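You operate a simulated robot arm through the tools that you are given. There is no shell and no other tool.

Carry out the task below with a simulated robot arm. There is one attempt and no reset: what you move stays moved.

Task
Switch the small steamer off, cover it, and put its blue roll and the orange tape in the open drawer.
Fine: dial to low; glass lid on the round dish; shut the drawer.

The check looks at the end state, three seconds after you hand in, the way a careful person would. Anything else that was tipped, shoved, dropped, spilled or broken makes it a failure. Lids that push on must go on centred and level and be pressed home; caps that screw on are set level and turned clockwise until they are tight.

Robot
A 6-joint arm with a two-finger gripper, fixed in place. Base frame: the origin is on the floor under the middle of its stand, x ahead of it, y to its left, z up. Lengths are in mm, angles in degrees, forces in N, time in s.
With the tool pointing down near the work surface it reaches from about 120 to 840 mm from the base axis. Its first joint turns from -166.0 to 166.0 degrees. Payload 1.66 kg.
Tool frame: the origin (TCP) lies between the finger pads and is the grasp point; the fingertips stand 16 mm ahead of it; z points along the fingers, y is the line along which they close. The gripper opens to 111 mm; its body begins 104 mm behind the TCP.
Orientation is that of the tool frame in the base frame, as a unit quaternion [x, y, z, w]. With the fingers straight down and closing along the base's y, the tool's x points along the base's -x, its y along +y and its z along -z.

Tools
- The arm moves only by the tool jog_arm. Its argument "series" is one flat list of numbers, 6 for each row, row after row: the shift along the base's x, y, z in mm, then the turn, a rotation vector about the base's x, y, z in degrees. In form: [dx, dy, dz, ax, ay, az, dx, dy, dz, ax, ay, az, ...]. A call has 1 to 20 rows; each row shifts and turns the commanded pose from where the row before left it. "gripper" is the closure, from 0 (fully open) to 1 (shut), set as the call begins (left out, the last holds). Each row takes 0.2 s and may step no farther than 50 mm and 8.6 degrees from the row before; otherwise, or with a gripper value out of range, the whole call is refused. A pose out of reach is approached as far as the arm can. The call stops where the force on the tool passes 40 N (or 10 N more than at its start, if that is more) or the arm is blocked; 0.2 s more then pass. Each finger travels about 169.8 mm/s and halts on what it meets, pressing with about 30 N; the grip force reading is that of the motor and also rises with nothing between the fingers. The clock runs only during rows and for 0.2 s after the last one: add rows that do not move to give the fingers time. It gives the time, the measured TCP pose, the force on the tool (base axes), the opening and the grip force at its end, in the units of the frame above (readings bear some noise), with the torque about the TCP (base axes, N m) and any sound that the robot's microphone picked up, and new pictures: "show" is both (left out), scene, wrist or none.
- Cameras (640 x 400 px; columns grow to the right, rows downward): "scene" is fixed at [399.4, -501.2, 1637.9]; the picture's right is [0.99, -0.11, 0.00], its down [-0.06, -0.51, -0.86] and it looks along [0.10, 0.85, -0.51] (base axes); focal length 305 px, centre (320, 200). "wrist" rides on the gripper at [70, 14, -143] in the tool frame; the picture's right is [-0.19, 0.98, 0.00], its down [-0.87, -0.17, -0.47] and it looks along [-0.46, -0.09, 0.88] (tool axes); focal length 230 px, centre (320, 200). There is no depth. A picture from a camera that has moved, and an enlarged one, comes with that camera's place and axes in the base frame and with its lens.
- move_column(by): moves the trunk up (or, below 0, down) by that many mm; the arm rides with it, the base frame stays. It gives what a move gives, with no picture.
- inspect(camera, box): a new picture of the part [left, top, right, bottom] of that camera's present view, enlarged. No time passes.
- finish_job(): hands the job in; it is judged then, once.

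Nothing tells you positions but the pictures and the camera data. Unless the task says otherwise, let go and move clear before handing in.

The tools are called after "Call:" as a command line: name --argument value ..., lists and objects as JSON in quotes. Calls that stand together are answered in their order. jog_arm: Moves the arm, as the interface text tells. Its arguments: {"type":"object","properties":{"series":{"type":"array","items":{"type":"number"}},"gripper":{"type":"number"},"show":{"type":"string","enum":["both","scene","wrist","none"]}},"required":["series"]} The other tools are called the same way: move_column (by) moves the trunk up or down; inspect (camera, box) takes an enlarged picture of a part of a camera's view; finish_job () hands the job in.

At the start:

```text
clock: 0.0
position: [446.5, 23.3, 1407.3]
orientation: [0.001, 1.0, 0.0, 0.0]
wrist_force: [-0.4, 0.3, -0.3]
torque: [0.03, -0.02, -0.01]
finger_gap: 111.1
gripper_force: 0.0
trunk travel left (down, up): [-125.0, 465.0]
```

scene: 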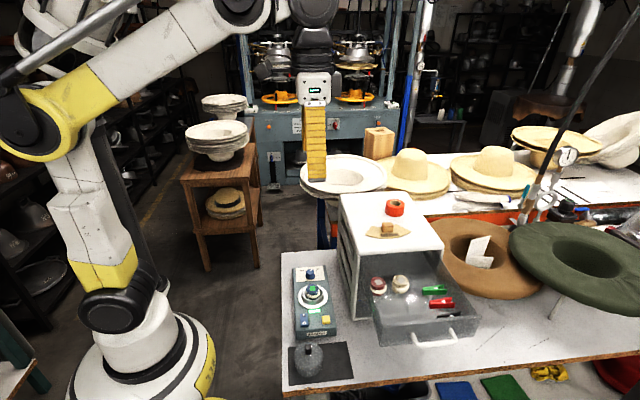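
wrist: 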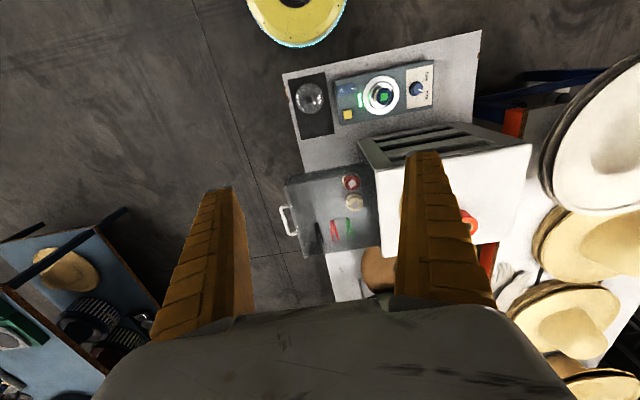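

I see a bench with a small steamer (grey box with a dial, round dish, blue and yellow items), a glass lid on a dark mat, and a white cabinet with an open drawer; orange tape sits on the cabinet. I'll look closer before moving.

Call:
inspect --camera "scene" --box '[270, 250, 370, 390]'

Call:
inspect --camera "scene" --box '[330, 180, 490, 350]'

Call:
inspect --camera "wrist" --box '[270, 50, 470, 170]'

Call:
inspect --camera "wrist" --box '[260, 150, 560, 330]'

```text
2.86 times, centred on (320, 320) of scene
camera zoom: at [399.4, -501.2, 1637.9], right [0.99, -0.11, 0.0], down [-0.06, -0.51, -0.86], along [0.1, 0.85, -0.51], focal length 870 px, centre (320, -143)
```

zoom: 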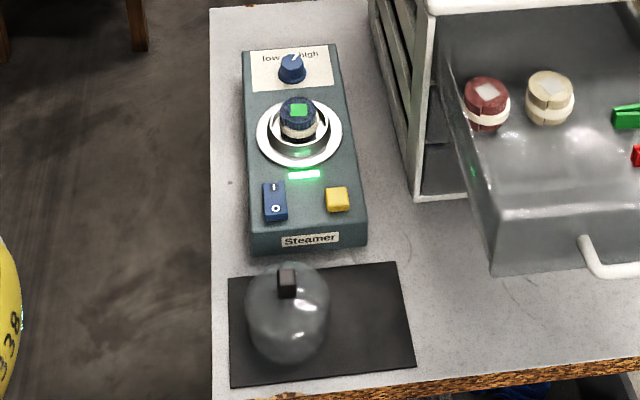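

```text
2.35 times, centred on (410, 265) of scene
camera zoom: at [399.4, -501.2, 1637.9], right [0.99, -0.11, 0.0], down [-0.06, -0.51, -0.86], along [0.1, 0.85, -0.51], focal length 717 px, centre (108, 47)
```

zoom: 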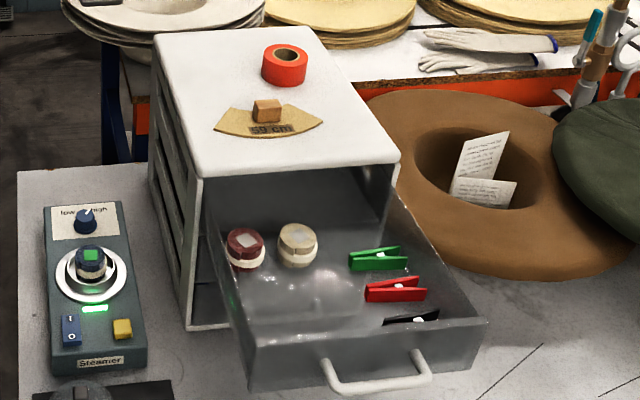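

```text
3.20 times, centred on (370, 110) of wrist
camera zoom: at [375.6, 36.7, 1550.1], right [0.19, 0.98, 0.0], down [0.87, -0.17, 0.47], along [0.46, -0.09, -0.88], focal length 736 px, centre (160, 488)
```

zoom: 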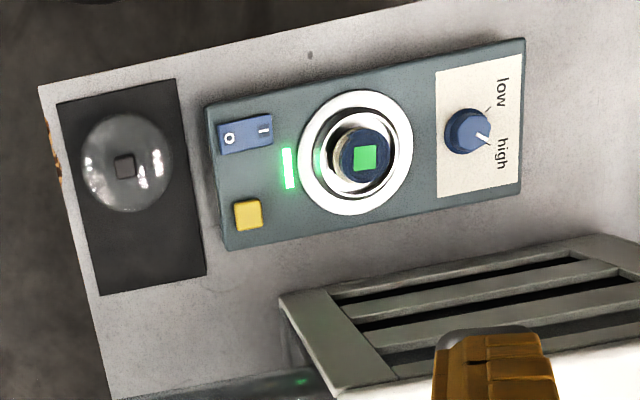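

```text
2.13 times, centred on (410, 240) of wrist
camera zoom: at [375.6, 36.7, 1550.1], right [0.19, 0.98, 0.0], down [0.87, -0.17, 0.47], along [0.46, -0.09, -0.88], focal length 491 px, centre (128, 115)
```

zoom: 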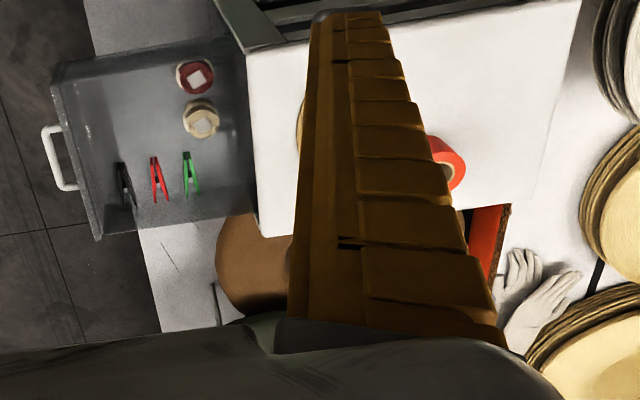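

The steamer dish is at roughly (450,194,858), the table at about z=806, the lid knob near (422,-2,881), and the drawer handle near (695,-119,1029). I'll move the wrist camera over the steamer for a closer look.

Call:
jog_arm --series '[-16.75, 24.75, -36.5, 0, 0, 0, -16.75, 24.75, -36.5, 0, 0, 0, -16.75, 24.75, -36.5, 0, 0, 0, -16.75, 24.75, -36.5, 0, 0, 0, -16.75, 24.75, -36.5, 0, 0, 0, -16.75, 24.75, -36.5, 0, 0, 0, -16.75, 24.75, -36.5, 0, 0, 0, -16.75, 24.75, -36.5, 0, 0, 0]' --gripper 0

```text
clock: 1.8
position: [313.3, 220.9, 1116.1]
orientation: [-0.001, 1.0, 0.0, 0.0]
wrist_force: [-0.8, -0.5, 1.3]
torque: [0.02, 0.0, 0.0]
finger_gap: 110.9
gripper_force: 0.1
trunk travel left (down, up): [-125.0, 465.0]
camera wrist: at [241.9, 235.2, 1258.9], right [0.19, 0.98, 0.0], down [0.87, -0.17, 0.47], along [0.46, -0.09, -0.88], focal length 230 px, centre (320, 200)
```

scene: 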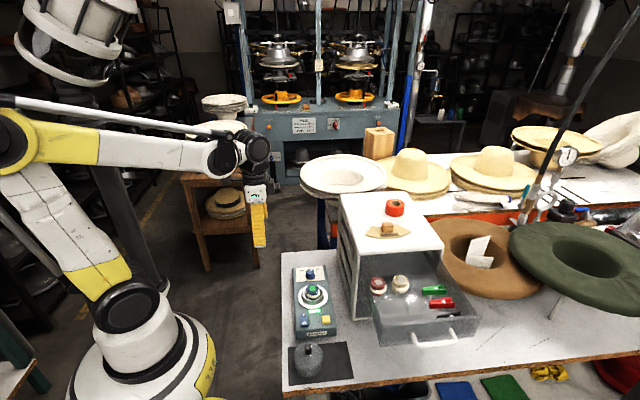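
wrist: 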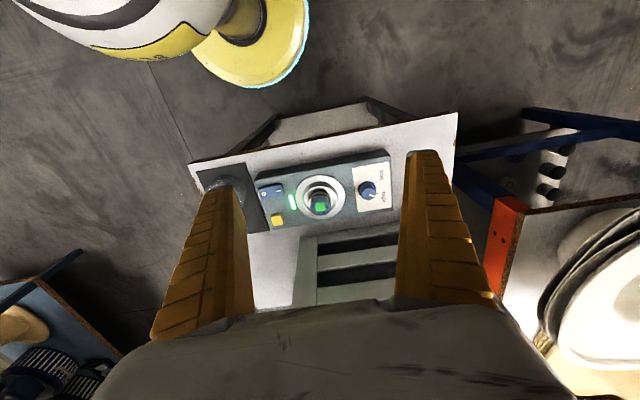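

Call:
inspect --camera "wrist" --box '[240, 140, 400, 240]'

Call:
inspect --camera "scene" --box '[285, 255, 349, 295]'

Call:
inspect --camera "scene" --box '[285, 295, 365, 345]'

Call:
inspect --camera "scene" --box '[285, 335, 365, 385]'

```text
4.00 times, centred on (320, 190) of wrist
camera zoom: at [241.9, 235.2, 1258.9], right [0.19, 0.98, 0.0], down [0.87, -0.17, 0.47], along [0.46, -0.09, -0.88], focal length 920 px, centre (320, 240)
```

zoom: 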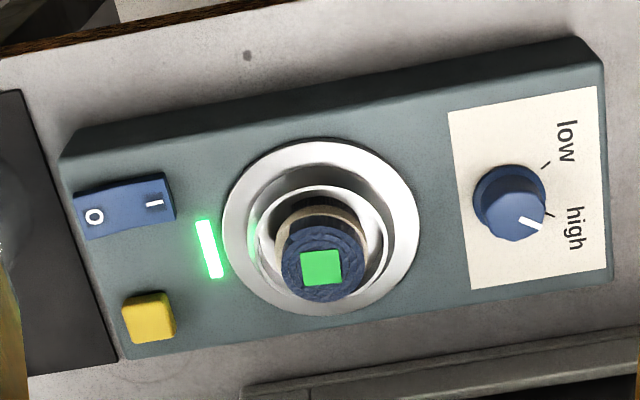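

```text
10.00 times, centred on (317, 275) of scene
camera zoom: at [399.4, -501.2, 1637.9], right [0.99, -0.11, 0.0], down [-0.06, -0.51, -0.86], along [0.1, 0.85, -0.51], focal length 3046 px, centre (350, -550)
```

zoom: 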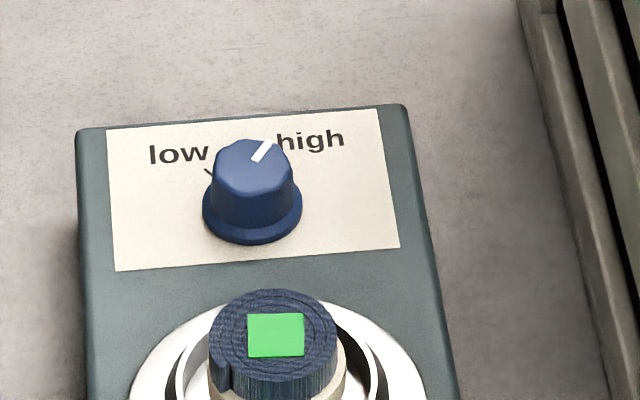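

```text
8.00 times, centred on (325, 320) of scene
camera zoom: at [399.4, -501.2, 1637.9], right [0.99, -0.11, 0.0], down [-0.06, -0.51, -0.86], along [0.1, 0.85, -0.51], focal length 2437 px, centre (280, -760)
```

zoom: 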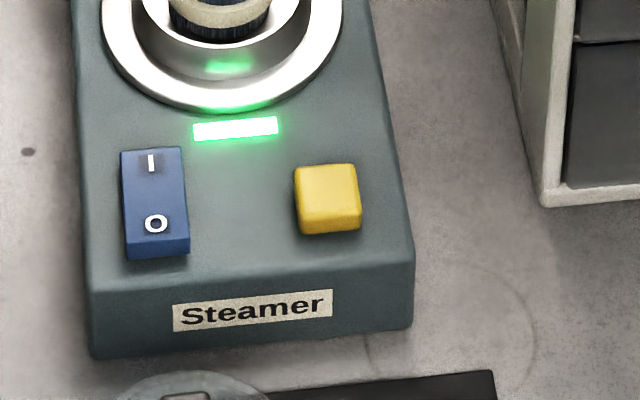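

```text
8.00 times, centred on (325, 360) of scene
camera zoom: at [399.4, -501.2, 1637.9], right [0.99, -0.11, 0.0], down [-0.06, -0.51, -0.86], along [0.1, 0.85, -0.51], focal length 2437 px, centre (280, -1080)
```

zoom: 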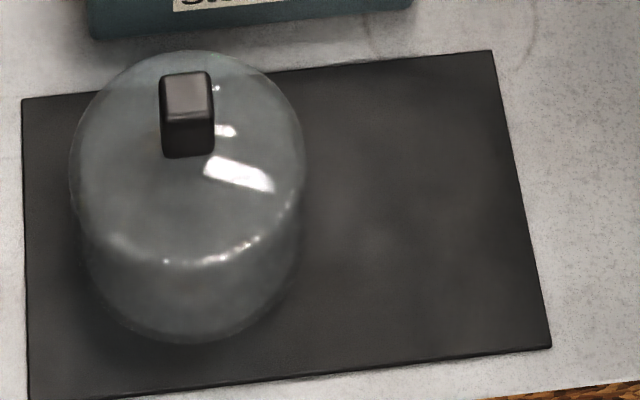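

The switch has its O end (towards −y) raised, the LED is lit, and the dial points at high. To calibrate the cameras, I'll look at the fingertips in the scene view.

Call:
inspect --camera "scene" --box '[226, 190, 306, 260]'

Call:
inspect --camera "wrist" --box '[140, 140, 300, 240]'

Call:
inspect --camera "wrist" --box '[290, 180, 450, 280]'

```text
5.71 times, centred on (266, 225) of scene
camera zoom: at [399.4, -501.2, 1637.9], right [0.99, -0.11, 0.0], down [-0.06, -0.51, -0.86], along [0.1, 0.85, -0.51], focal length 1741 px, centre (629, 57)
```

zoom: 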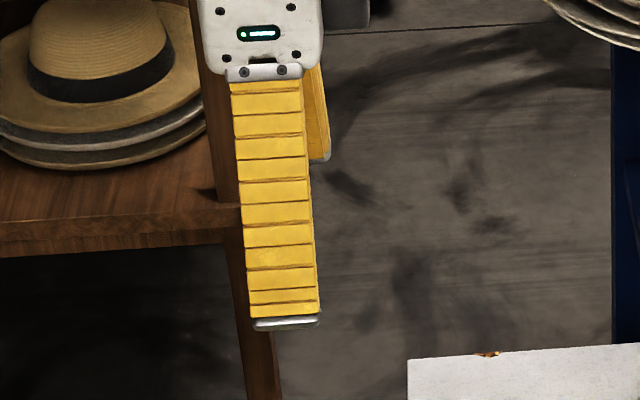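

```text
4.00 times, centred on (220, 190) of wrist
camera zoom: at [241.9, 235.2, 1258.9], right [0.19, 0.98, 0.0], down [0.87, -0.17, 0.47], along [0.46, -0.09, -0.88], focal length 920 px, centre (720, 240)
```

zoom: 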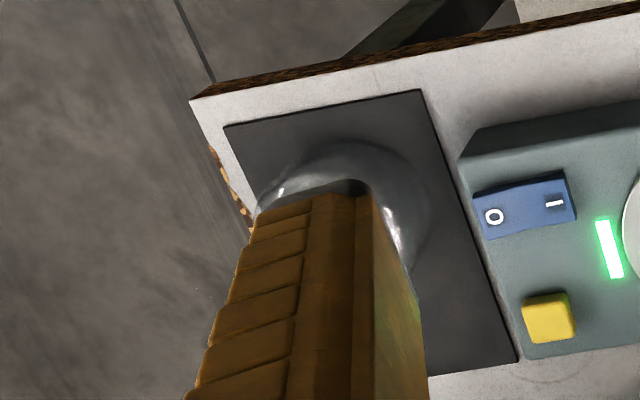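

```text
4.00 times, centred on (370, 230) of wrist
camera zoom: at [241.9, 235.2, 1258.9], right [0.19, 0.98, 0.0], down [0.87, -0.17, 0.47], along [0.46, -0.09, -0.88], focal length 920 px, centre (120, 80)
```

zoom: 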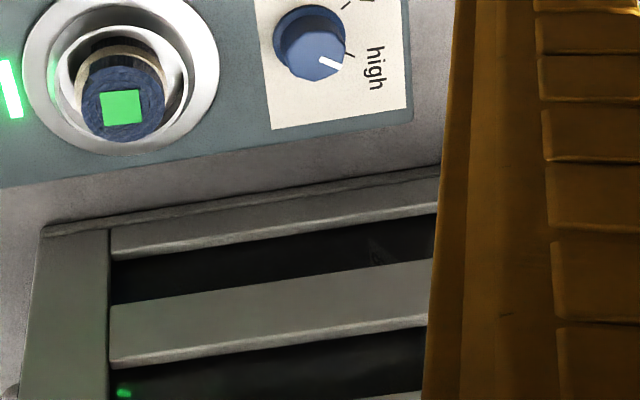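

Before approaching anything, I'll close the gripper and check where the closed fingertips appear in both views, since the two cameras disagree by about 5 mm in x.

Call:
jog_arm --series '[0, 0, 0, 0, 0, 0, 0, 0, 0, 0, 0, 0]' --gripper 1

Call:
inspect --camera "scene" --box '[238, 190, 302, 230]'

Call:
inspect --camera "scene" --box '[238, 215, 302, 255]'

Call:
inspect --camera "wrist" --box '[240, 140, 400, 240]'

```text
clock: 2.4
position: [312.3, 221.5, 1117.3]
orientation: [0.0, 1.0, 0.0, 0.0]
wrist_force: [-0.1, 0.3, 0.4]
torque: [-0.01, 0.01, -0.01]
finger_gap: 0.4
gripper_force: 28.9
trunk travel left (down, up): [-125.0, 465.0]
camera wrist: at [242.1, 234.9, 1259.3], right [0.19, 0.98, 0.0], down [0.87, -0.17, 0.47], along [0.46, -0.09, -0.88], focal length 230 px, centre (320, 200)
```

scene: 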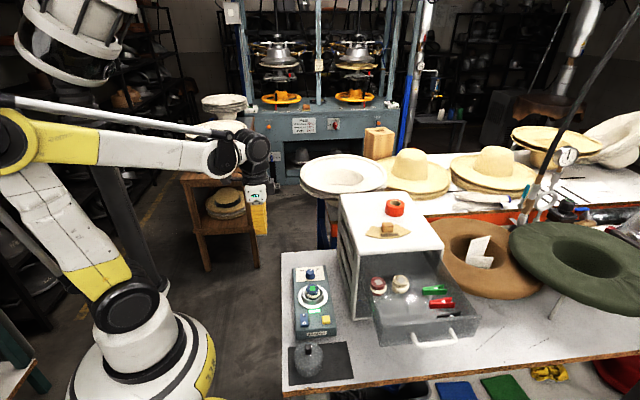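
wrist: 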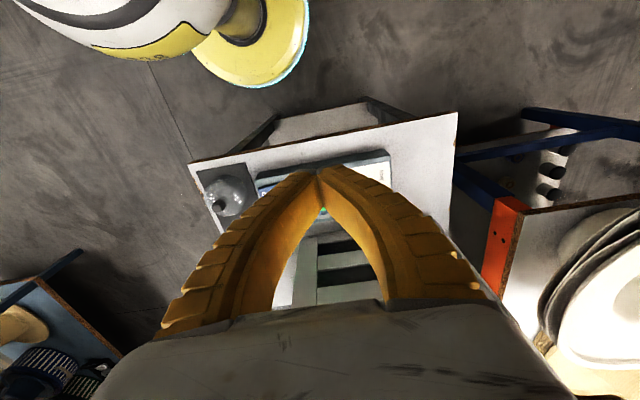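

```text
10.00 times, centred on (270, 210) of scene
camera zoom: at [399.4, -501.2, 1637.9], right [0.99, -0.11, 0.0], down [-0.06, -0.51, -0.86], along [0.1, 0.85, -0.51], focal length 3046 px, centre (820, 100)
```

zoom: 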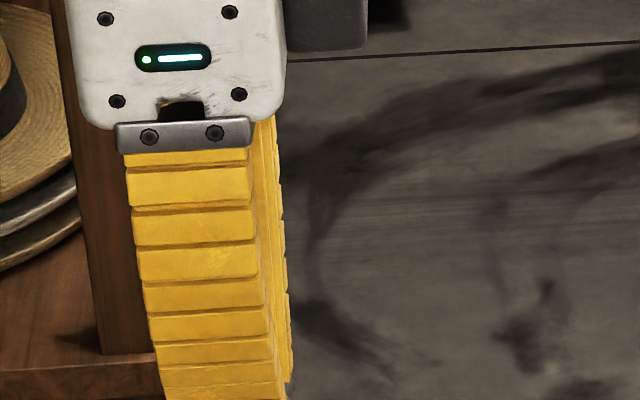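

```text
10.00 times, centred on (270, 235) of scene
camera zoom: at [399.4, -501.2, 1637.9], right [0.99, -0.11, 0.0], down [-0.06, -0.51, -0.86], along [0.1, 0.85, -0.51], focal length 3046 px, centre (820, -150)
```

zoom: 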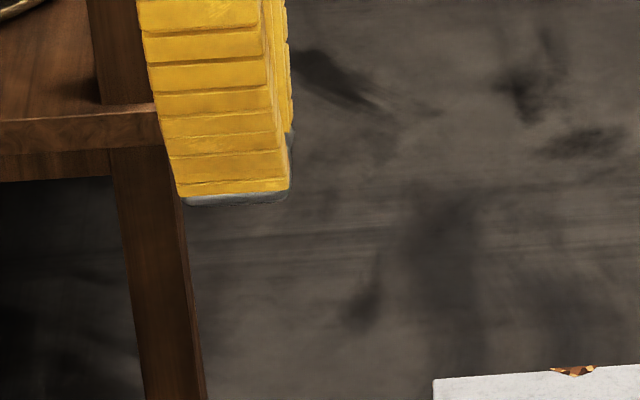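

```text
4.00 times, centred on (320, 190) of wrist
camera zoom: at [242.1, 234.9, 1259.3], right [0.19, 0.98, 0.0], down [0.87, -0.17, 0.47], along [0.46, -0.09, -0.88], focal length 920 px, centre (320, 240)
```

zoom: 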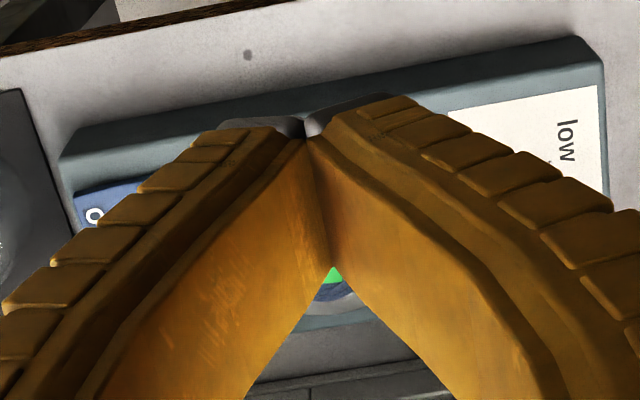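

The wrist camera checks out against the closed fingertips. Now I'll hover over the O end of the rocker switch, near (418,86,862), with the fingers closed.

Call:
jog_arm --series '[15.1, -19.4, -28, 0, 0, 0, 15.1, -19.4, -28, 0, 0, 0, 15.1, -19.4, -28, 0, 0, 0, 15.1, -19.4, -28, 0, 0, 0, 15.1, -19.4, -28, 0, 0, 0, 15.1, -19.4, -28, 0, 0, 0, 15.1, -19.1, -29, 0, 0, 0]' --gripper 1

Call:
inspect --camera "scene" --box '[285, 275, 365, 325]'

Call:
inspect --camera "wrist" --box '[220, 110, 420, 235]'

```text
clock: 4.0
position: [419.4, 87.1, 918.3]
orientation: [0.0, 1.0, 0.0, 0.0]
wrist_force: [-0.9, 0.0, 0.4]
torque: [0.01, 0.01, 0.0]
finger_gap: 0.0
gripper_force: 28.1
trunk travel left (down, up): [-125.0, 465.0]
camera wrist: at [348.3, 100.1, 1060.3], right [0.19, 0.98, 0.0], down [0.87, -0.17, 0.47], along [0.46, -0.09, -0.88], focal length 230 px, centre (320, 200)
```

scene: 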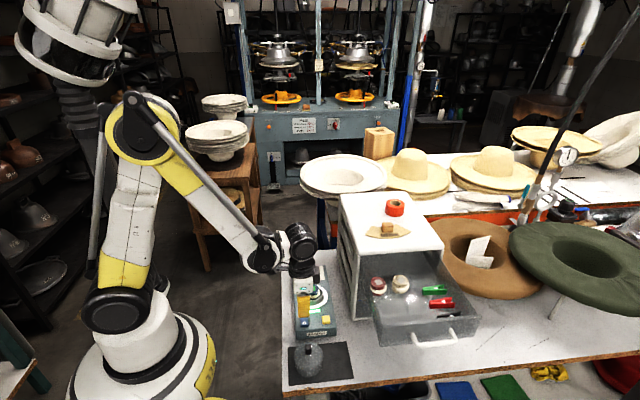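
wrist: 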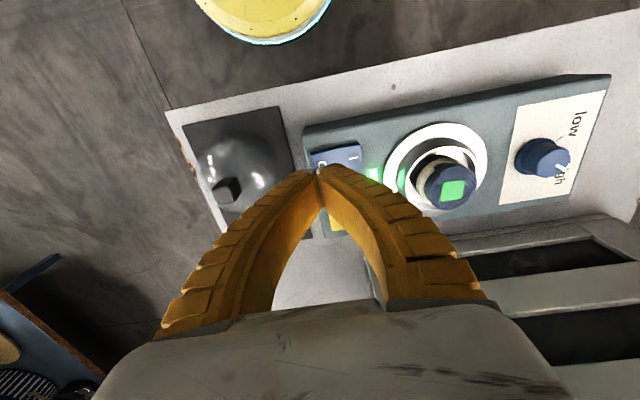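

```text
8.00 times, centred on (325, 300) of scene
camera zoom: at [399.4, -501.2, 1637.9], right [0.99, -0.11, 0.0], down [-0.06, -0.51, -0.86], along [0.1, 0.85, -0.51], focal length 2437 px, centre (280, -600)
```

zoom: 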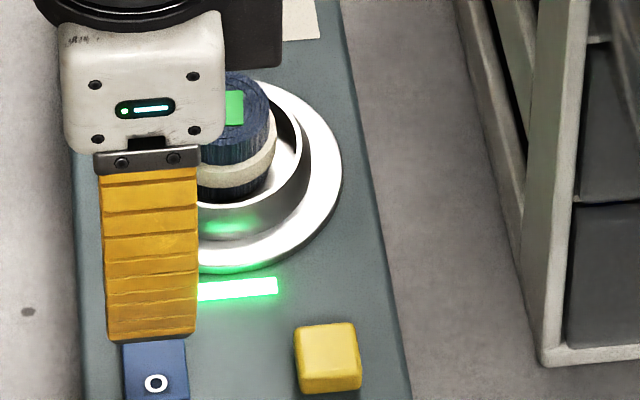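

```text
3.20 times, centred on (320, 172) of wrist
camera zoom: at [348.3, 100.1, 1060.3], right [0.19, 0.98, 0.0], down [0.87, -0.17, 0.47], along [0.46, -0.09, -0.88], focal length 736 px, centre (320, 288)
```

zoom: 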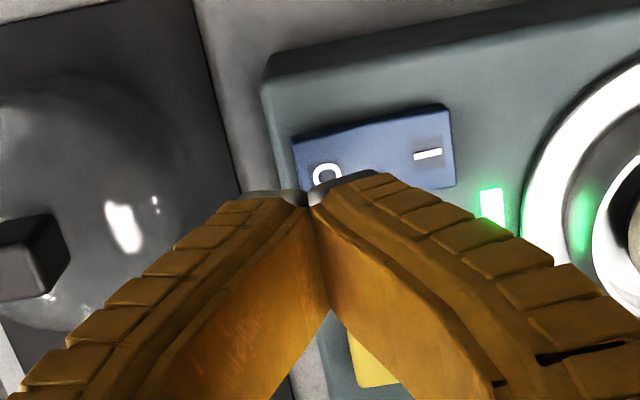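

The fingertips are lined up over the "O" mark. I'm descending slowly to press it.

Call:
jog_arm --series '[0, 0, -15, 0, 0, 0, 0, 0, -15, 0, 0, 0, 0, 0, -3, 0, 0, 0, 0, 0, -2, 0, 0, 0, 0, 0, -2, 0, 0, 0, 0, 0, -2, 0, 0, 0, 0, 0, -2, 0, 0, 0, 0, 0, -1.5, 0, 0, 0]' --gripper 1

Call:
inspect --camera "scene" --box '[285, 275, 365, 325]'

```text
clock: 5.8
position: [418.0, 85.4, 876.5]
orientation: [0.0, 1.0, 0.0, 0.001]
wrist_force: [-0.8, -0.4, 0.1]
torque: [0.0, 0.02, -0.04]
finger_gap: 0.0
gripper_force: 29.1
trunk travel left (down, up): [-125.0, 465.0]
camera wrist: at [347.7, 99.8, 1018.7], right [0.19, 0.98, 0.0], down [0.87, -0.17, 0.47], along [0.46, -0.09, -0.88], focal length 230 px, centre (320, 200)
```

scene: 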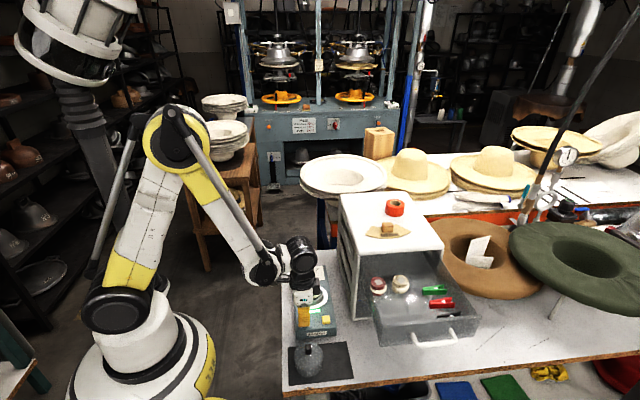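
wrist: 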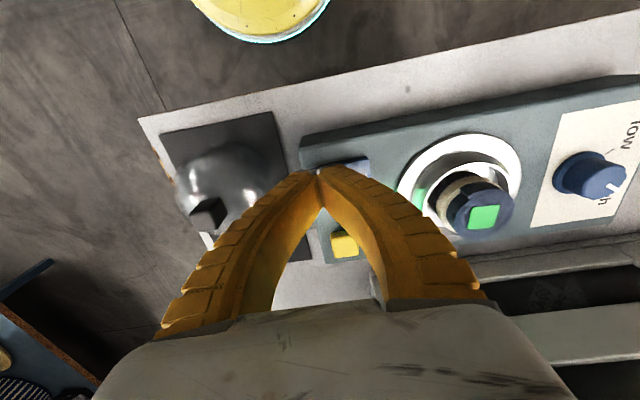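

```text
8.00 times, centred on (325, 300) of scene
camera zoom: at [399.4, -501.2, 1637.9], right [0.99, -0.11, 0.0], down [-0.06, -0.51, -0.86], along [0.1, 0.85, -0.51], focal length 2437 px, centre (280, -600)
```

zoom: 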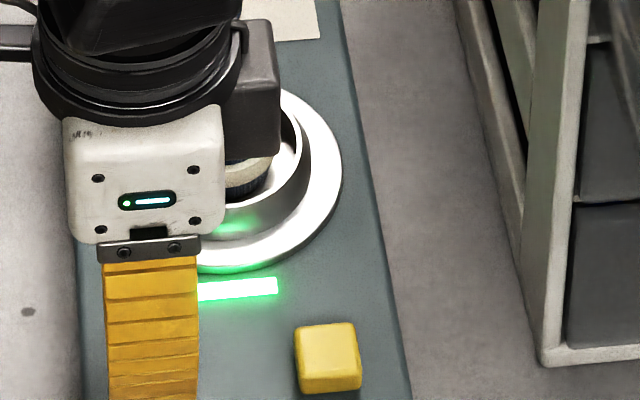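

No contact yet at tip z≈860. I'll keep going down in small steps and watch the force and the LED.

Call:
jog_arm --series '[0, 0, -1.5, 0, 0, 0, 0, 0, -1.5, 0, 0, 0, 0, 0, -1.5, 0, 0, 0]' --gripper 1 --show "none"

Call:
inspect --camera "scene" --box '[285, 295, 365, 345]'

```text
clock: 6.6
position: [420.0, 85.9, 872.7]
orientation: [0.001, 1.0, 0.0, 0.0]
wrist_force: [0.2, -1.0, -0.4]
torque: [-0.01, 0.01, -0.01]
finger_gap: 0.2
gripper_force: 28.8
trunk travel left (down, up): [-125.0, 465.0]
```

```text
8.00 times, centred on (325, 320) of scene
camera zoom: at [399.4, -501.2, 1637.9], right [0.99, -0.11, 0.0], down [-0.06, -0.51, -0.86], along [0.1, 0.85, -0.51], focal length 2437 px, centre (280, -760)
```

zoom: 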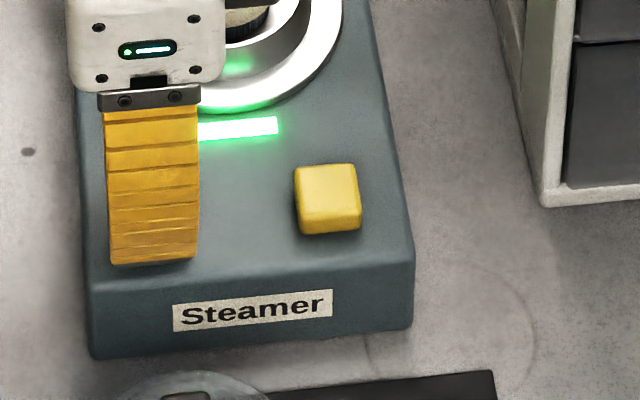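

No contact has registered, and the tip may be at the very edge of the rocker. I'll check the wrist view before adjusting.

Call:
inspect --camera "wrist" --box '[260, 120, 420, 220]'

```text
4.00 times, centred on (340, 170) of wrist
camera zoom: at [347.8, 99.8, 1014.3], right [0.19, 0.98, 0.0], down [0.87, -0.17, 0.47], along [0.46, -0.09, -0.88], focal length 920 px, centre (240, 320)
```

zoom: 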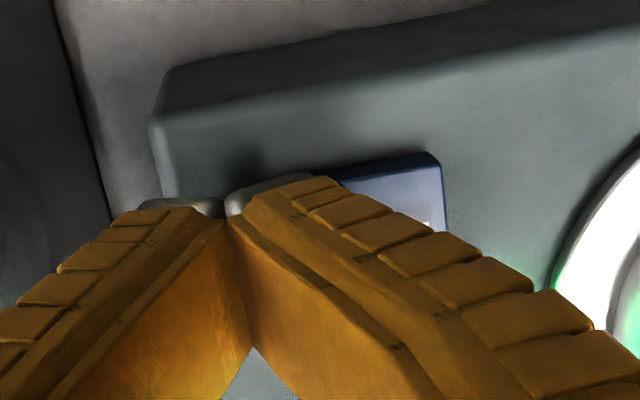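

Call:
jog_arm --series '[0, 0, 10, 0, 0, 0, 0, 6, 0, 0, 0, 0, 0, 0, -4, 0, 0, 0, 0, 0, -2, 0, 0, 0, 0, 0, -2, 0, 0, 0, 0, 0, -1.5, 0, 0, 0]' --gripper 1 --show "none"

Call:
inspect --camera "scene" --box '[285, 295, 365, 345]'

Call:
inspect --camera "wrist" --box '[260, 120, 420, 220]'

```text
clock: 8.0
position: [418.8, 91.8, 872.5]
orientation: [0.0, 1.0, 0.001, 0.0]
wrist_force: [0.1, -0.1, -0.7]
torque: [0.0, 0.02, -0.02]
finger_gap: 0.3
gripper_force: 28.4
trunk travel left (down, up): [-125.0, 465.0]
```

```text
8.00 times, centred on (325, 320) of scene
camera zoom: at [399.4, -501.2, 1637.9], right [0.99, -0.11, 0.0], down [-0.06, -0.51, -0.86], along [0.1, 0.85, -0.51], focal length 2437 px, centre (280, -760)
```

zoom: 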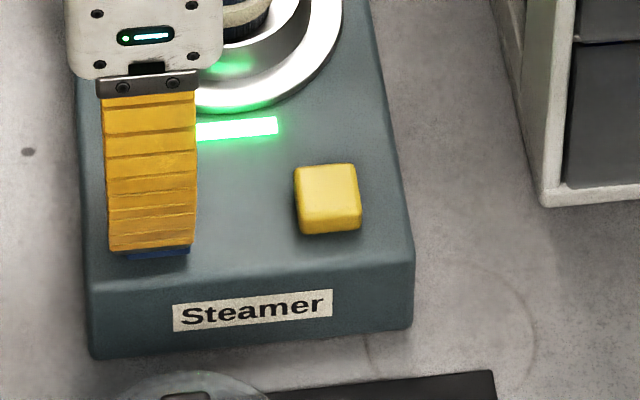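

```text
4.00 times, centred on (340, 170) of wrist
camera zoom: at [347.4, 105.2, 1014.6], right [0.19, 0.98, 0.0], down [0.87, -0.17, 0.47], along [0.46, -0.09, -0.88], focal length 920 px, centre (240, 320)
```

zoom: 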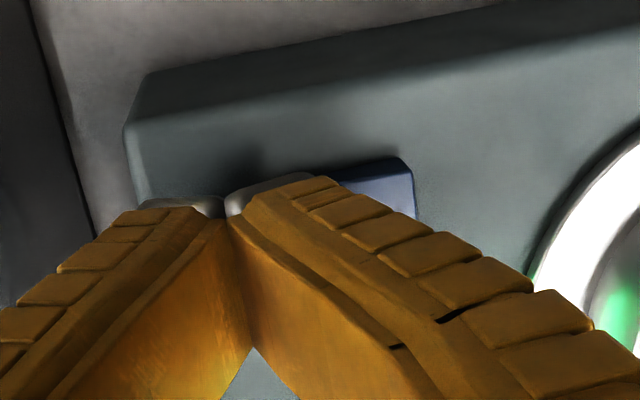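

Call:
jog_arm --series '[0, 0, -1.5, 0, 0, 0, 0, 0, -1.5, 0, 0, 0]' --gripper 1 --show "none"

Call:
inspect --camera "scene" --box '[285, 295, 365, 345]'

```text
clock: 8.6
position: [416.9, 92.5, 870.0]
orientation: [0.0, 1.0, 0.0, 0.0]
wrist_force: [0.4, 0.1, 0.8]
torque: [-0.05, -0.01, 0.03]
finger_gap: 0.0
gripper_force: 28.3
trunk travel left (down, up): [-125.0, 465.0]
```

```text
8.00 times, centred on (325, 320) of scene
camera zoom: at [399.4, -501.2, 1637.9], right [0.99, -0.11, 0.0], down [-0.06, -0.51, -0.86], along [0.1, 0.85, -0.51], focal length 2437 px, centre (280, -760)
```

zoom: 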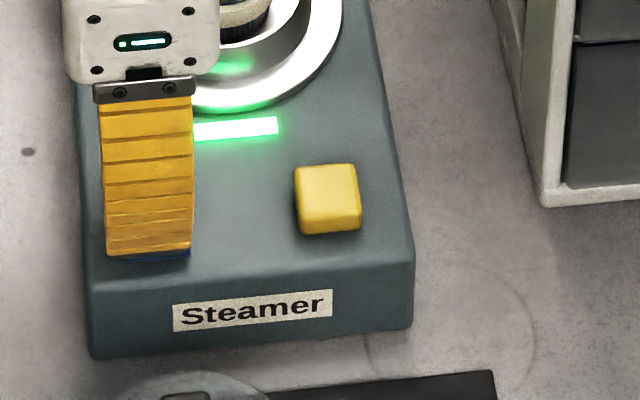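

Call:
jog_arm --series '[1, 0, -1.5, 0, 0, 0, 0, 0, -1.5, 0, 0, 0]' --gripper 1 --show "none"

Call:
inspect --camera "scene" --box '[285, 295, 365, 345]'

```text
clock: 9.2
position: [417.5, 92.7, 866.9]
orientation: [0.001, 1.0, 0.0, 0.0]
wrist_force: [-3.7, 1.4, 10.7]
torque: [0.08, 0.07, 0.02]
finger_gap: 0.0
gripper_force: 28.3
trunk travel left (down, up): [-125.0, 465.0]
```

```text
8.00 times, centred on (325, 320) of scene
camera zoom: at [399.4, -501.2, 1637.9], right [0.99, -0.11, 0.0], down [-0.06, -0.51, -0.86], along [0.1, 0.85, -0.51], focal length 2437 px, centre (280, -760)
```

zoom: 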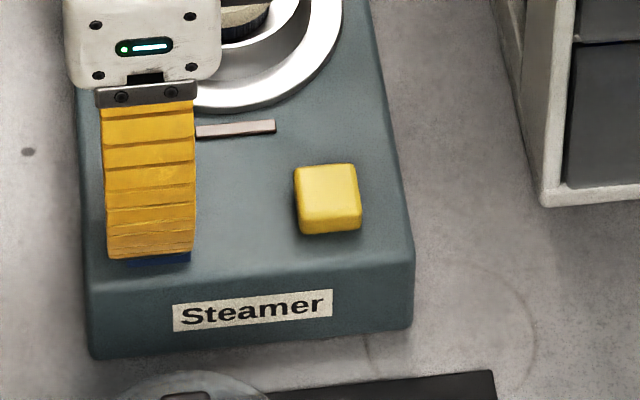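

The LED went dark, so the switch is off. I'll lift straight up and confirm it stays off.

Call:
jog_arm --series '[0, 0, 5, 0, 0, 0, 0, 0, 20, 0, 0, 0, 0, 0, 40, 0, 0, 0, 0, 0, 45, 0, 0, 0, -10, 0, 45, 0, 0, 0]' --gripper 1

Call:
inspect --camera "scene" --box '[285, 295, 365, 345]'

Call:
inspect --camera "wrist" --box '[240, 110, 400, 210]'

```text
clock: 10.4
position: [408.2, 92.8, 1022.7]
orientation: [0.0, 1.0, 0.001, 0.001]
wrist_force: [0.5, 0.9, 1.0]
torque: [-0.03, 0.03, -0.03]
finger_gap: 0.0
gripper_force: 29.0
trunk travel left (down, up): [-125.0, 465.0]
camera wrist: at [336.7, 105.6, 1165.0], right [0.19, 0.98, 0.0], down [0.87, -0.17, 0.47], along [0.46, -0.09, -0.88], focal length 230 px, centre (320, 200)
```

scene: 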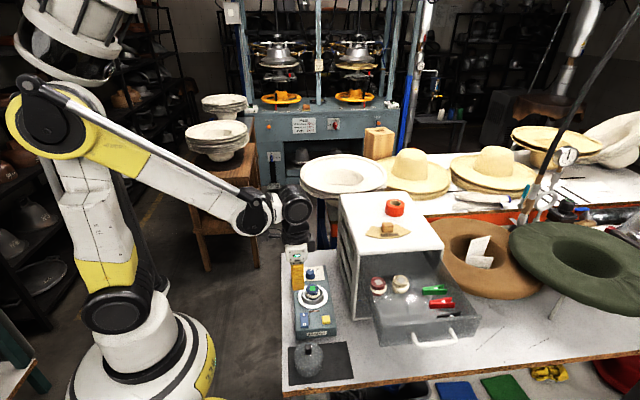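
wrist: 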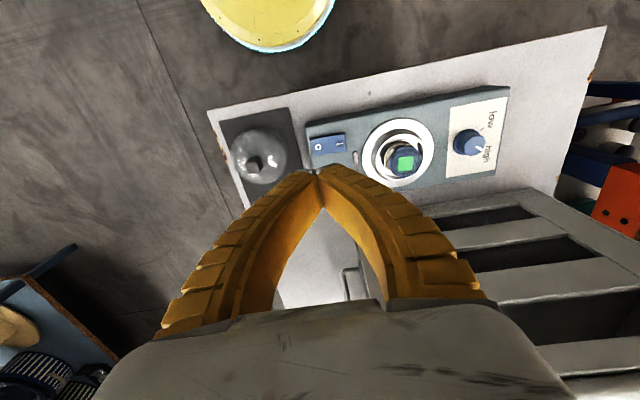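

```text
8.00 times, centred on (325, 320) of scene
camera zoom: at [399.4, -501.2, 1637.9], right [0.99, -0.11, 0.0], down [-0.06, -0.51, -0.86], along [0.1, 0.85, -0.51], focal length 2437 px, centre (280, -760)
```

zoom: 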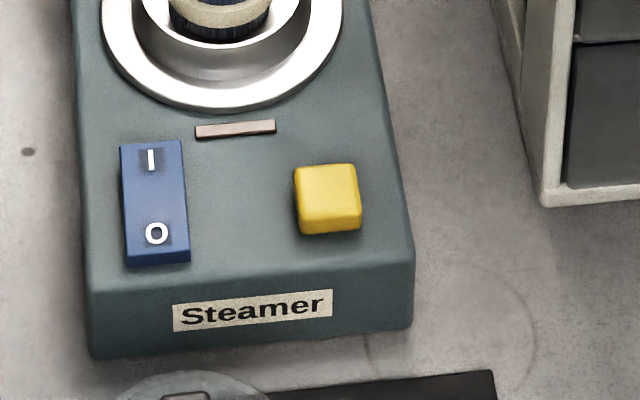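

```text
4.00 times, centred on (320, 160) of wrist
camera zoom: at [336.7, 105.6, 1165.0], right [0.19, 0.98, 0.0], down [0.87, -0.17, 0.47], along [0.46, -0.09, -0.88], focal length 920 px, centre (320, 360)
```

zoom: 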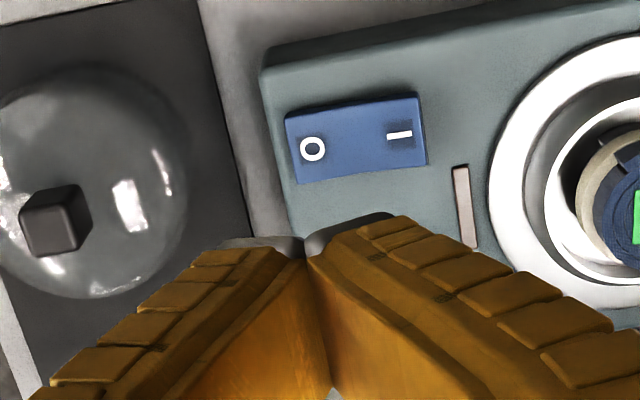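

The switch is off and stayed off. Next is the dial: I'll hover above it at about (452,289) with the gripper turned −40° so I can turn it counter-clockwise through about 80°.

Call:
jog_arm --series '[8.8, 39.2, -6, 0, 0, -8, 8.8, 39.2, -6, 0, 0, -8, 8.8, 39.2, -6, 0, 0, -8, 8.8, 39.2, -20, 0, 0, -8, 8.8, 39.2, -25, 0, 0, -8]' --gripper 0.5

Call:
inspect --camera "scene" --box '[275, 230, 355, 280]'

Call:
inspect --camera "wrist" --box '[240, 110, 400, 210]'

```text
clock: 11.6
position: [455.2, 287.6, 957.2]
orientation: [0.342, 0.94, 0.001, -0.001]
wrist_force: [-0.4, 0.8, 0.2]
torque: [-0.01, 0.0, -0.01]
finger_gap: 57.6
gripper_force: 1.3
trunk travel left (down, up): [-125.0, 465.0]
camera wrist: at [409.4, 343.6, 1100.3], right [0.78, 0.63, 0.0], down [0.55, -0.69, 0.47], along [0.3, -0.37, -0.88], focal length 230 px, centre (320, 200)
```

scene: 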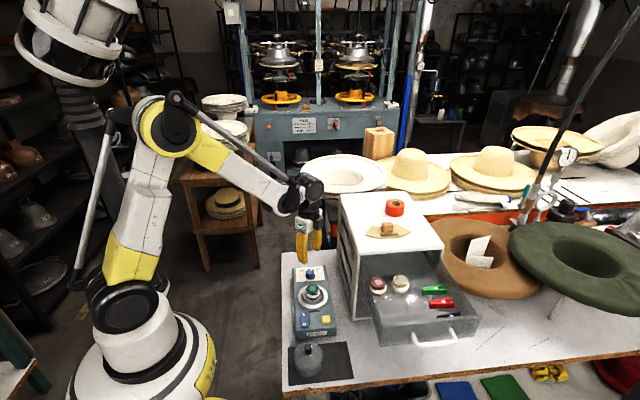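
wrist: 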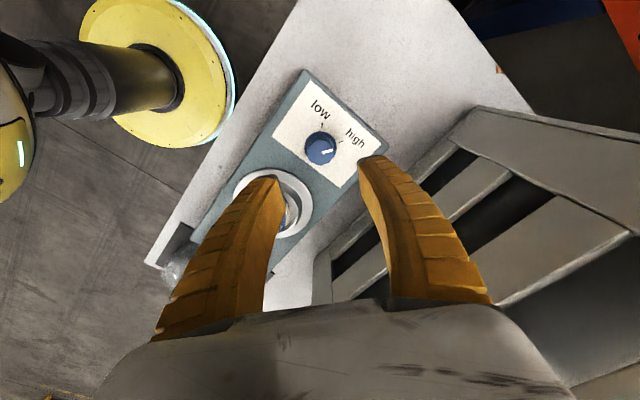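

```text
8.00 times, centred on (315, 255) of scene
camera zoom: at [399.4, -501.2, 1637.9], right [0.99, -0.11, 0.0], down [-0.06, -0.51, -0.86], along [0.1, 0.85, -0.51], focal length 2437 px, centre (360, -240)
```

zoom: 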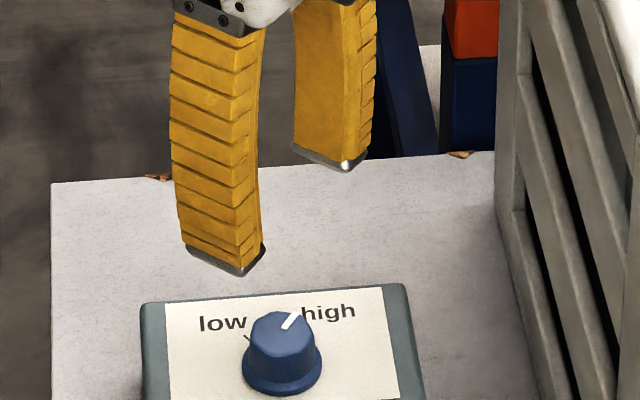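

```text
4.00 times, centred on (320, 160) of wrist
camera zoom: at [409.4, 343.6, 1100.3], right [0.78, 0.63, 0.0], down [0.55, -0.69, 0.47], along [0.3, -0.37, -0.88], focal length 920 px, centre (320, 360)
```

zoom: 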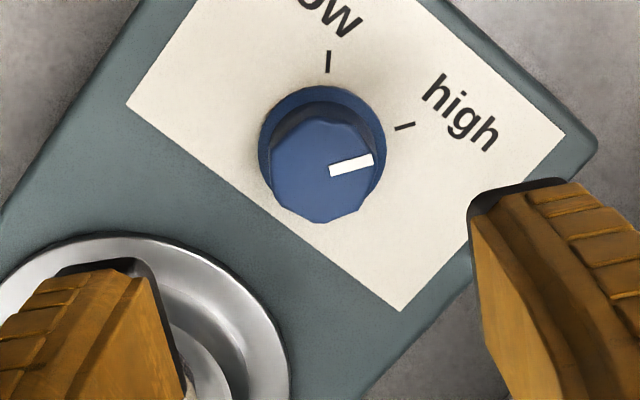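

The dial is nearly centred under the gripper, about (−2,+3) mm off. I'll correct that and descend around the cap, then look.

Call:
jog_arm --series '[-1.8, 3, -25, 0, 0, 0, 0, 0, -25, 0, 0, 0, 0, 0, -20, 0, 0, 0, 0, 0, -10, 0, 0, 0]' --gripper 0.5

Call:
inspect --camera "scene" --box '[285, 245, 349, 285]'

Call:
inspect --camera "wrist" --box '[240, 130, 400, 230]'

```text
clock: 12.6
position: [452.0, 291.3, 878.0]
orientation: [0.341, 0.94, 0.0, -0.001]
wrist_force: [-1.0, 0.3, 0.0]
torque: [0.02, 0.01, -0.03]
finger_gap: 57.6
gripper_force: 1.0
trunk travel left (down, up): [-125.0, 465.0]
camera wrist: at [405.4, 345.7, 1020.5], right [0.78, 0.63, 0.0], down [0.56, -0.68, 0.47], along [0.3, -0.37, -0.88], focal length 230 px, centre (320, 200)
```

scene: 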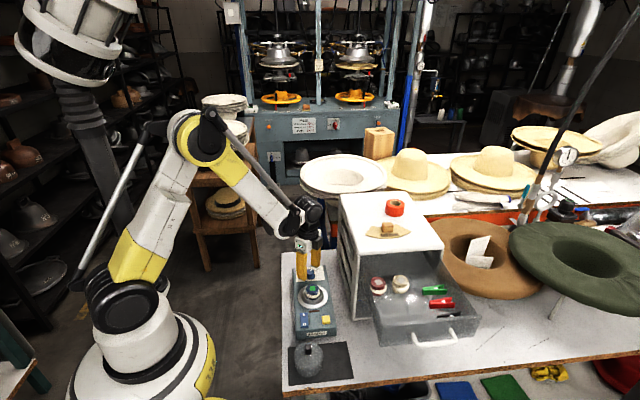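
wrist: 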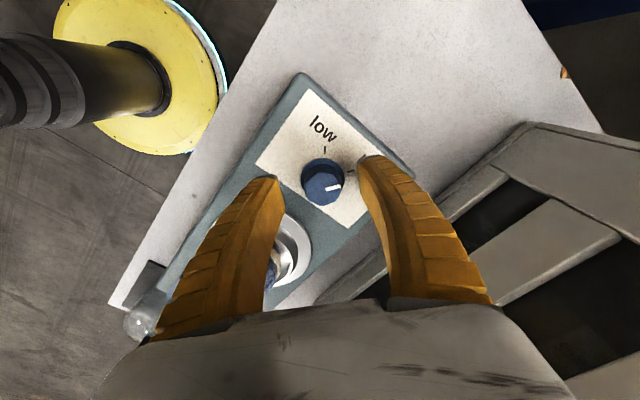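

```text
10.00 times, centred on (317, 265) of scene
camera zoom: at [399.4, -501.2, 1637.9], right [0.99, -0.11, 0.0], down [-0.06, -0.51, -0.86], along [0.1, 0.85, -0.51], focal length 3046 px, centre (350, -450)
```

zoom: 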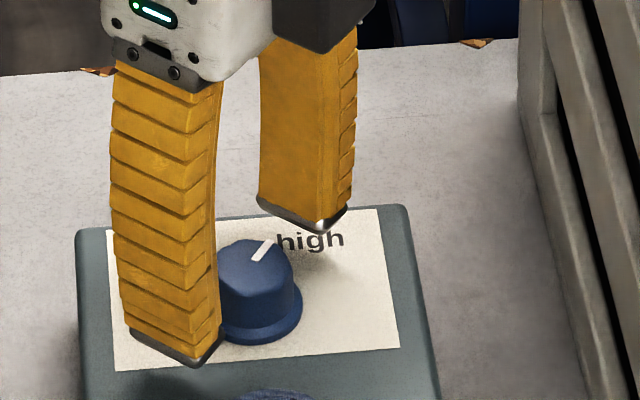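

```text
4.00 times, centred on (320, 180) of wrist
camera zoom: at [405.4, 345.7, 1020.5], right [0.78, 0.63, 0.0], down [0.56, -0.68, 0.47], along [0.3, -0.37, -0.88], focal length 920 px, centre (320, 280)
```

zoom: 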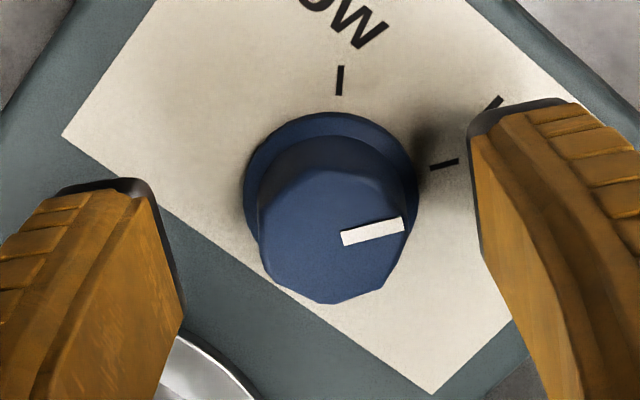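

The dial sits about 2.5 mm off in the closing direction. I'll correct by (+1.6,+2.3), lower 7 mm, and close on the cap.

Call:
jog_arm --series '[1.6, 2.3, 0, 0, 0, 0, 0, 0, -7, 0, 0, 0, 0, 0, 0, 0, 0, 0]' --gripper 0.5 --show "none"

Call:
jog_arm --series '[0, 0, 0, 0, 0, 0, 0, 0, 0, 0, 0, 0]' --gripper 0.72

Call:
inspect --camera "wrist" --box '[240, 130, 400, 230]'

Call:
inspect --camera "scene" --box '[285, 245, 349, 285]'

```text
clock: 13.4
position: [454.1, 294.0, 871.7]
orientation: [0.341, 0.94, 0.0, -0.001]
wrist_force: [0.0, 0.3, 0.6]
torque: [0.03, 0.03, 0.0]
finger_gap: 57.6
gripper_force: 1.4
trunk travel left (down, up): [-125.0, 465.0]
```

```text
clock: 14.0
position: [453.5, 293.7, 871.1]
orientation: [0.342, 0.94, 0.0, 0.001]
wrist_force: [0.1, 0.2, 0.3]
torque: [-0.02, 0.0, 0.06]
finger_gap: 33.9
gripper_force: 1.8
trunk travel left (down, up): [-125.0, 465.0]
camera wrist: at [407.0, 348.4, 1013.7], right [0.78, 0.63, 0.0], down [0.56, -0.68, 0.47], along [0.3, -0.37, -0.88], focal length 230 px, centre (320, 200)
```

scene: 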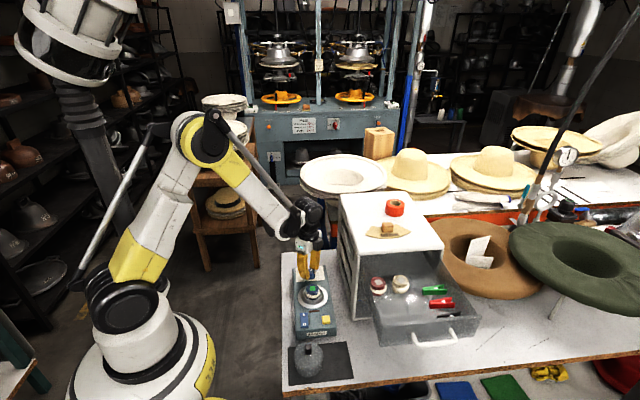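
wrist: 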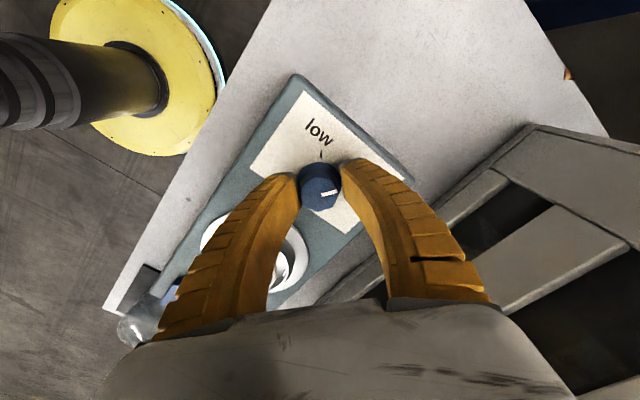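

```text
4.00 times, centred on (320, 180) of wrist
camera zoom: at [407.0, 348.4, 1013.7], right [0.78, 0.63, 0.0], down [0.56, -0.68, 0.47], along [0.3, -0.37, -0.88], focal length 920 px, centre (320, 280)
```

zoom: 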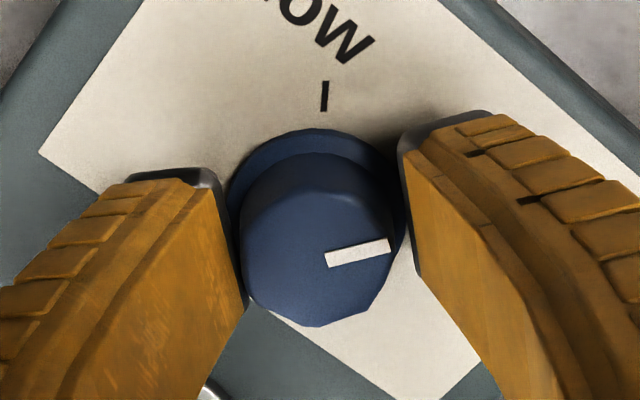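

```text
10.00 times, centred on (317, 265) of scene
camera zoom: at [399.4, -501.2, 1637.9], right [0.99, -0.11, 0.0], down [-0.06, -0.51, -0.86], along [0.1, 0.85, -0.51], focal length 3046 px, centre (350, -450)
```

zoom: 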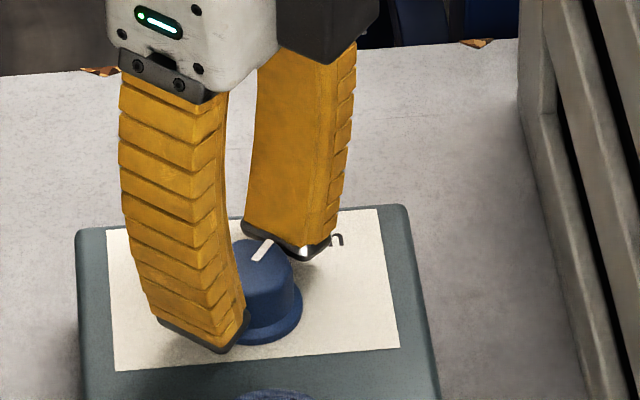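

Slightly off by 1.5 mm in the closing direction; I'll correct that and close fully on the cap.

Call:
jog_arm --series '[-0.9, -1.1, 0, 0, 0, 0]' --gripper 0.72 --show "none"

Call:
jog_arm --series '[0, 0, 0, 0, 0, 0, 0, 0, 0, 0, 0, 0]' --gripper 1 --show "wrist"

Call:
inspect --camera "wrist" --box '[240, 130, 400, 230]'

```text
clock: 14.4
position: [451.9, 293.3, 871.1]
orientation: [0.342, 0.94, -0.001, 0.0]
wrist_force: [0.6, 0.2, -0.1]
torque: [0.0, -0.01, 0.02]
finger_gap: 33.8
gripper_force: 2.0
trunk travel left (down, up): [-125.0, 465.0]
```

```text
clock: 15.0
position: [452.0, 292.6, 872.3]
orientation: [0.343, 0.939, 0.0, -0.001]
wrist_force: [-1.6, -8.0, 1.5]
torque: [-0.4, -0.38, -0.02]
finger_gap: 24.1
gripper_force: 34.2
trunk travel left (down, up): [-125.0, 465.0]
camera wrist: at [406.0, 346.8, 1013.7], right [0.78, 0.63, 0.0], down [0.56, -0.68, 0.47], along [0.3, -0.37, -0.88], focal length 230 px, centre (320, 200)
```

wrist: 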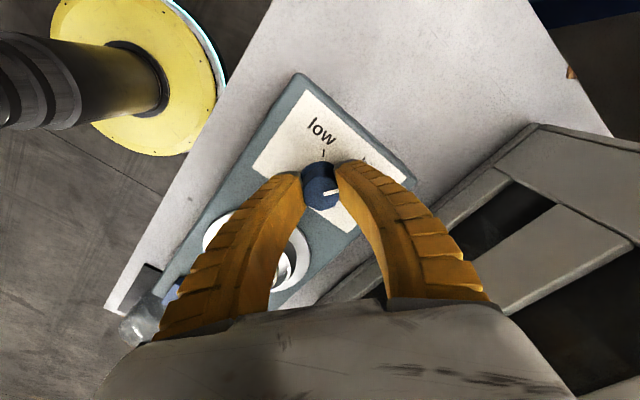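

```text
4.00 times, centred on (320, 180) of wrist
camera zoom: at [406.0, 346.8, 1013.7], right [0.78, 0.63, 0.0], down [0.56, -0.68, 0.47], along [0.3, -0.37, -0.88], focal length 920 px, centre (320, 280)
```

zoom: 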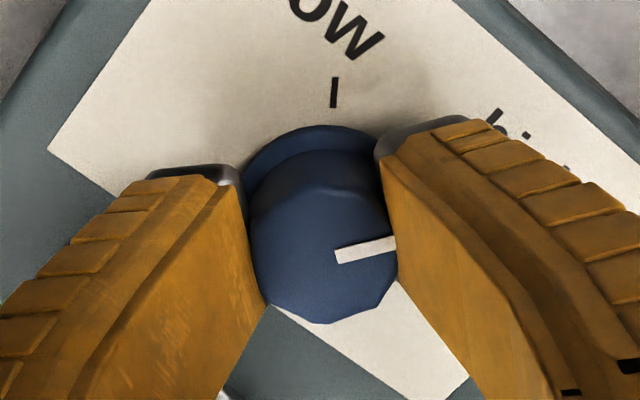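

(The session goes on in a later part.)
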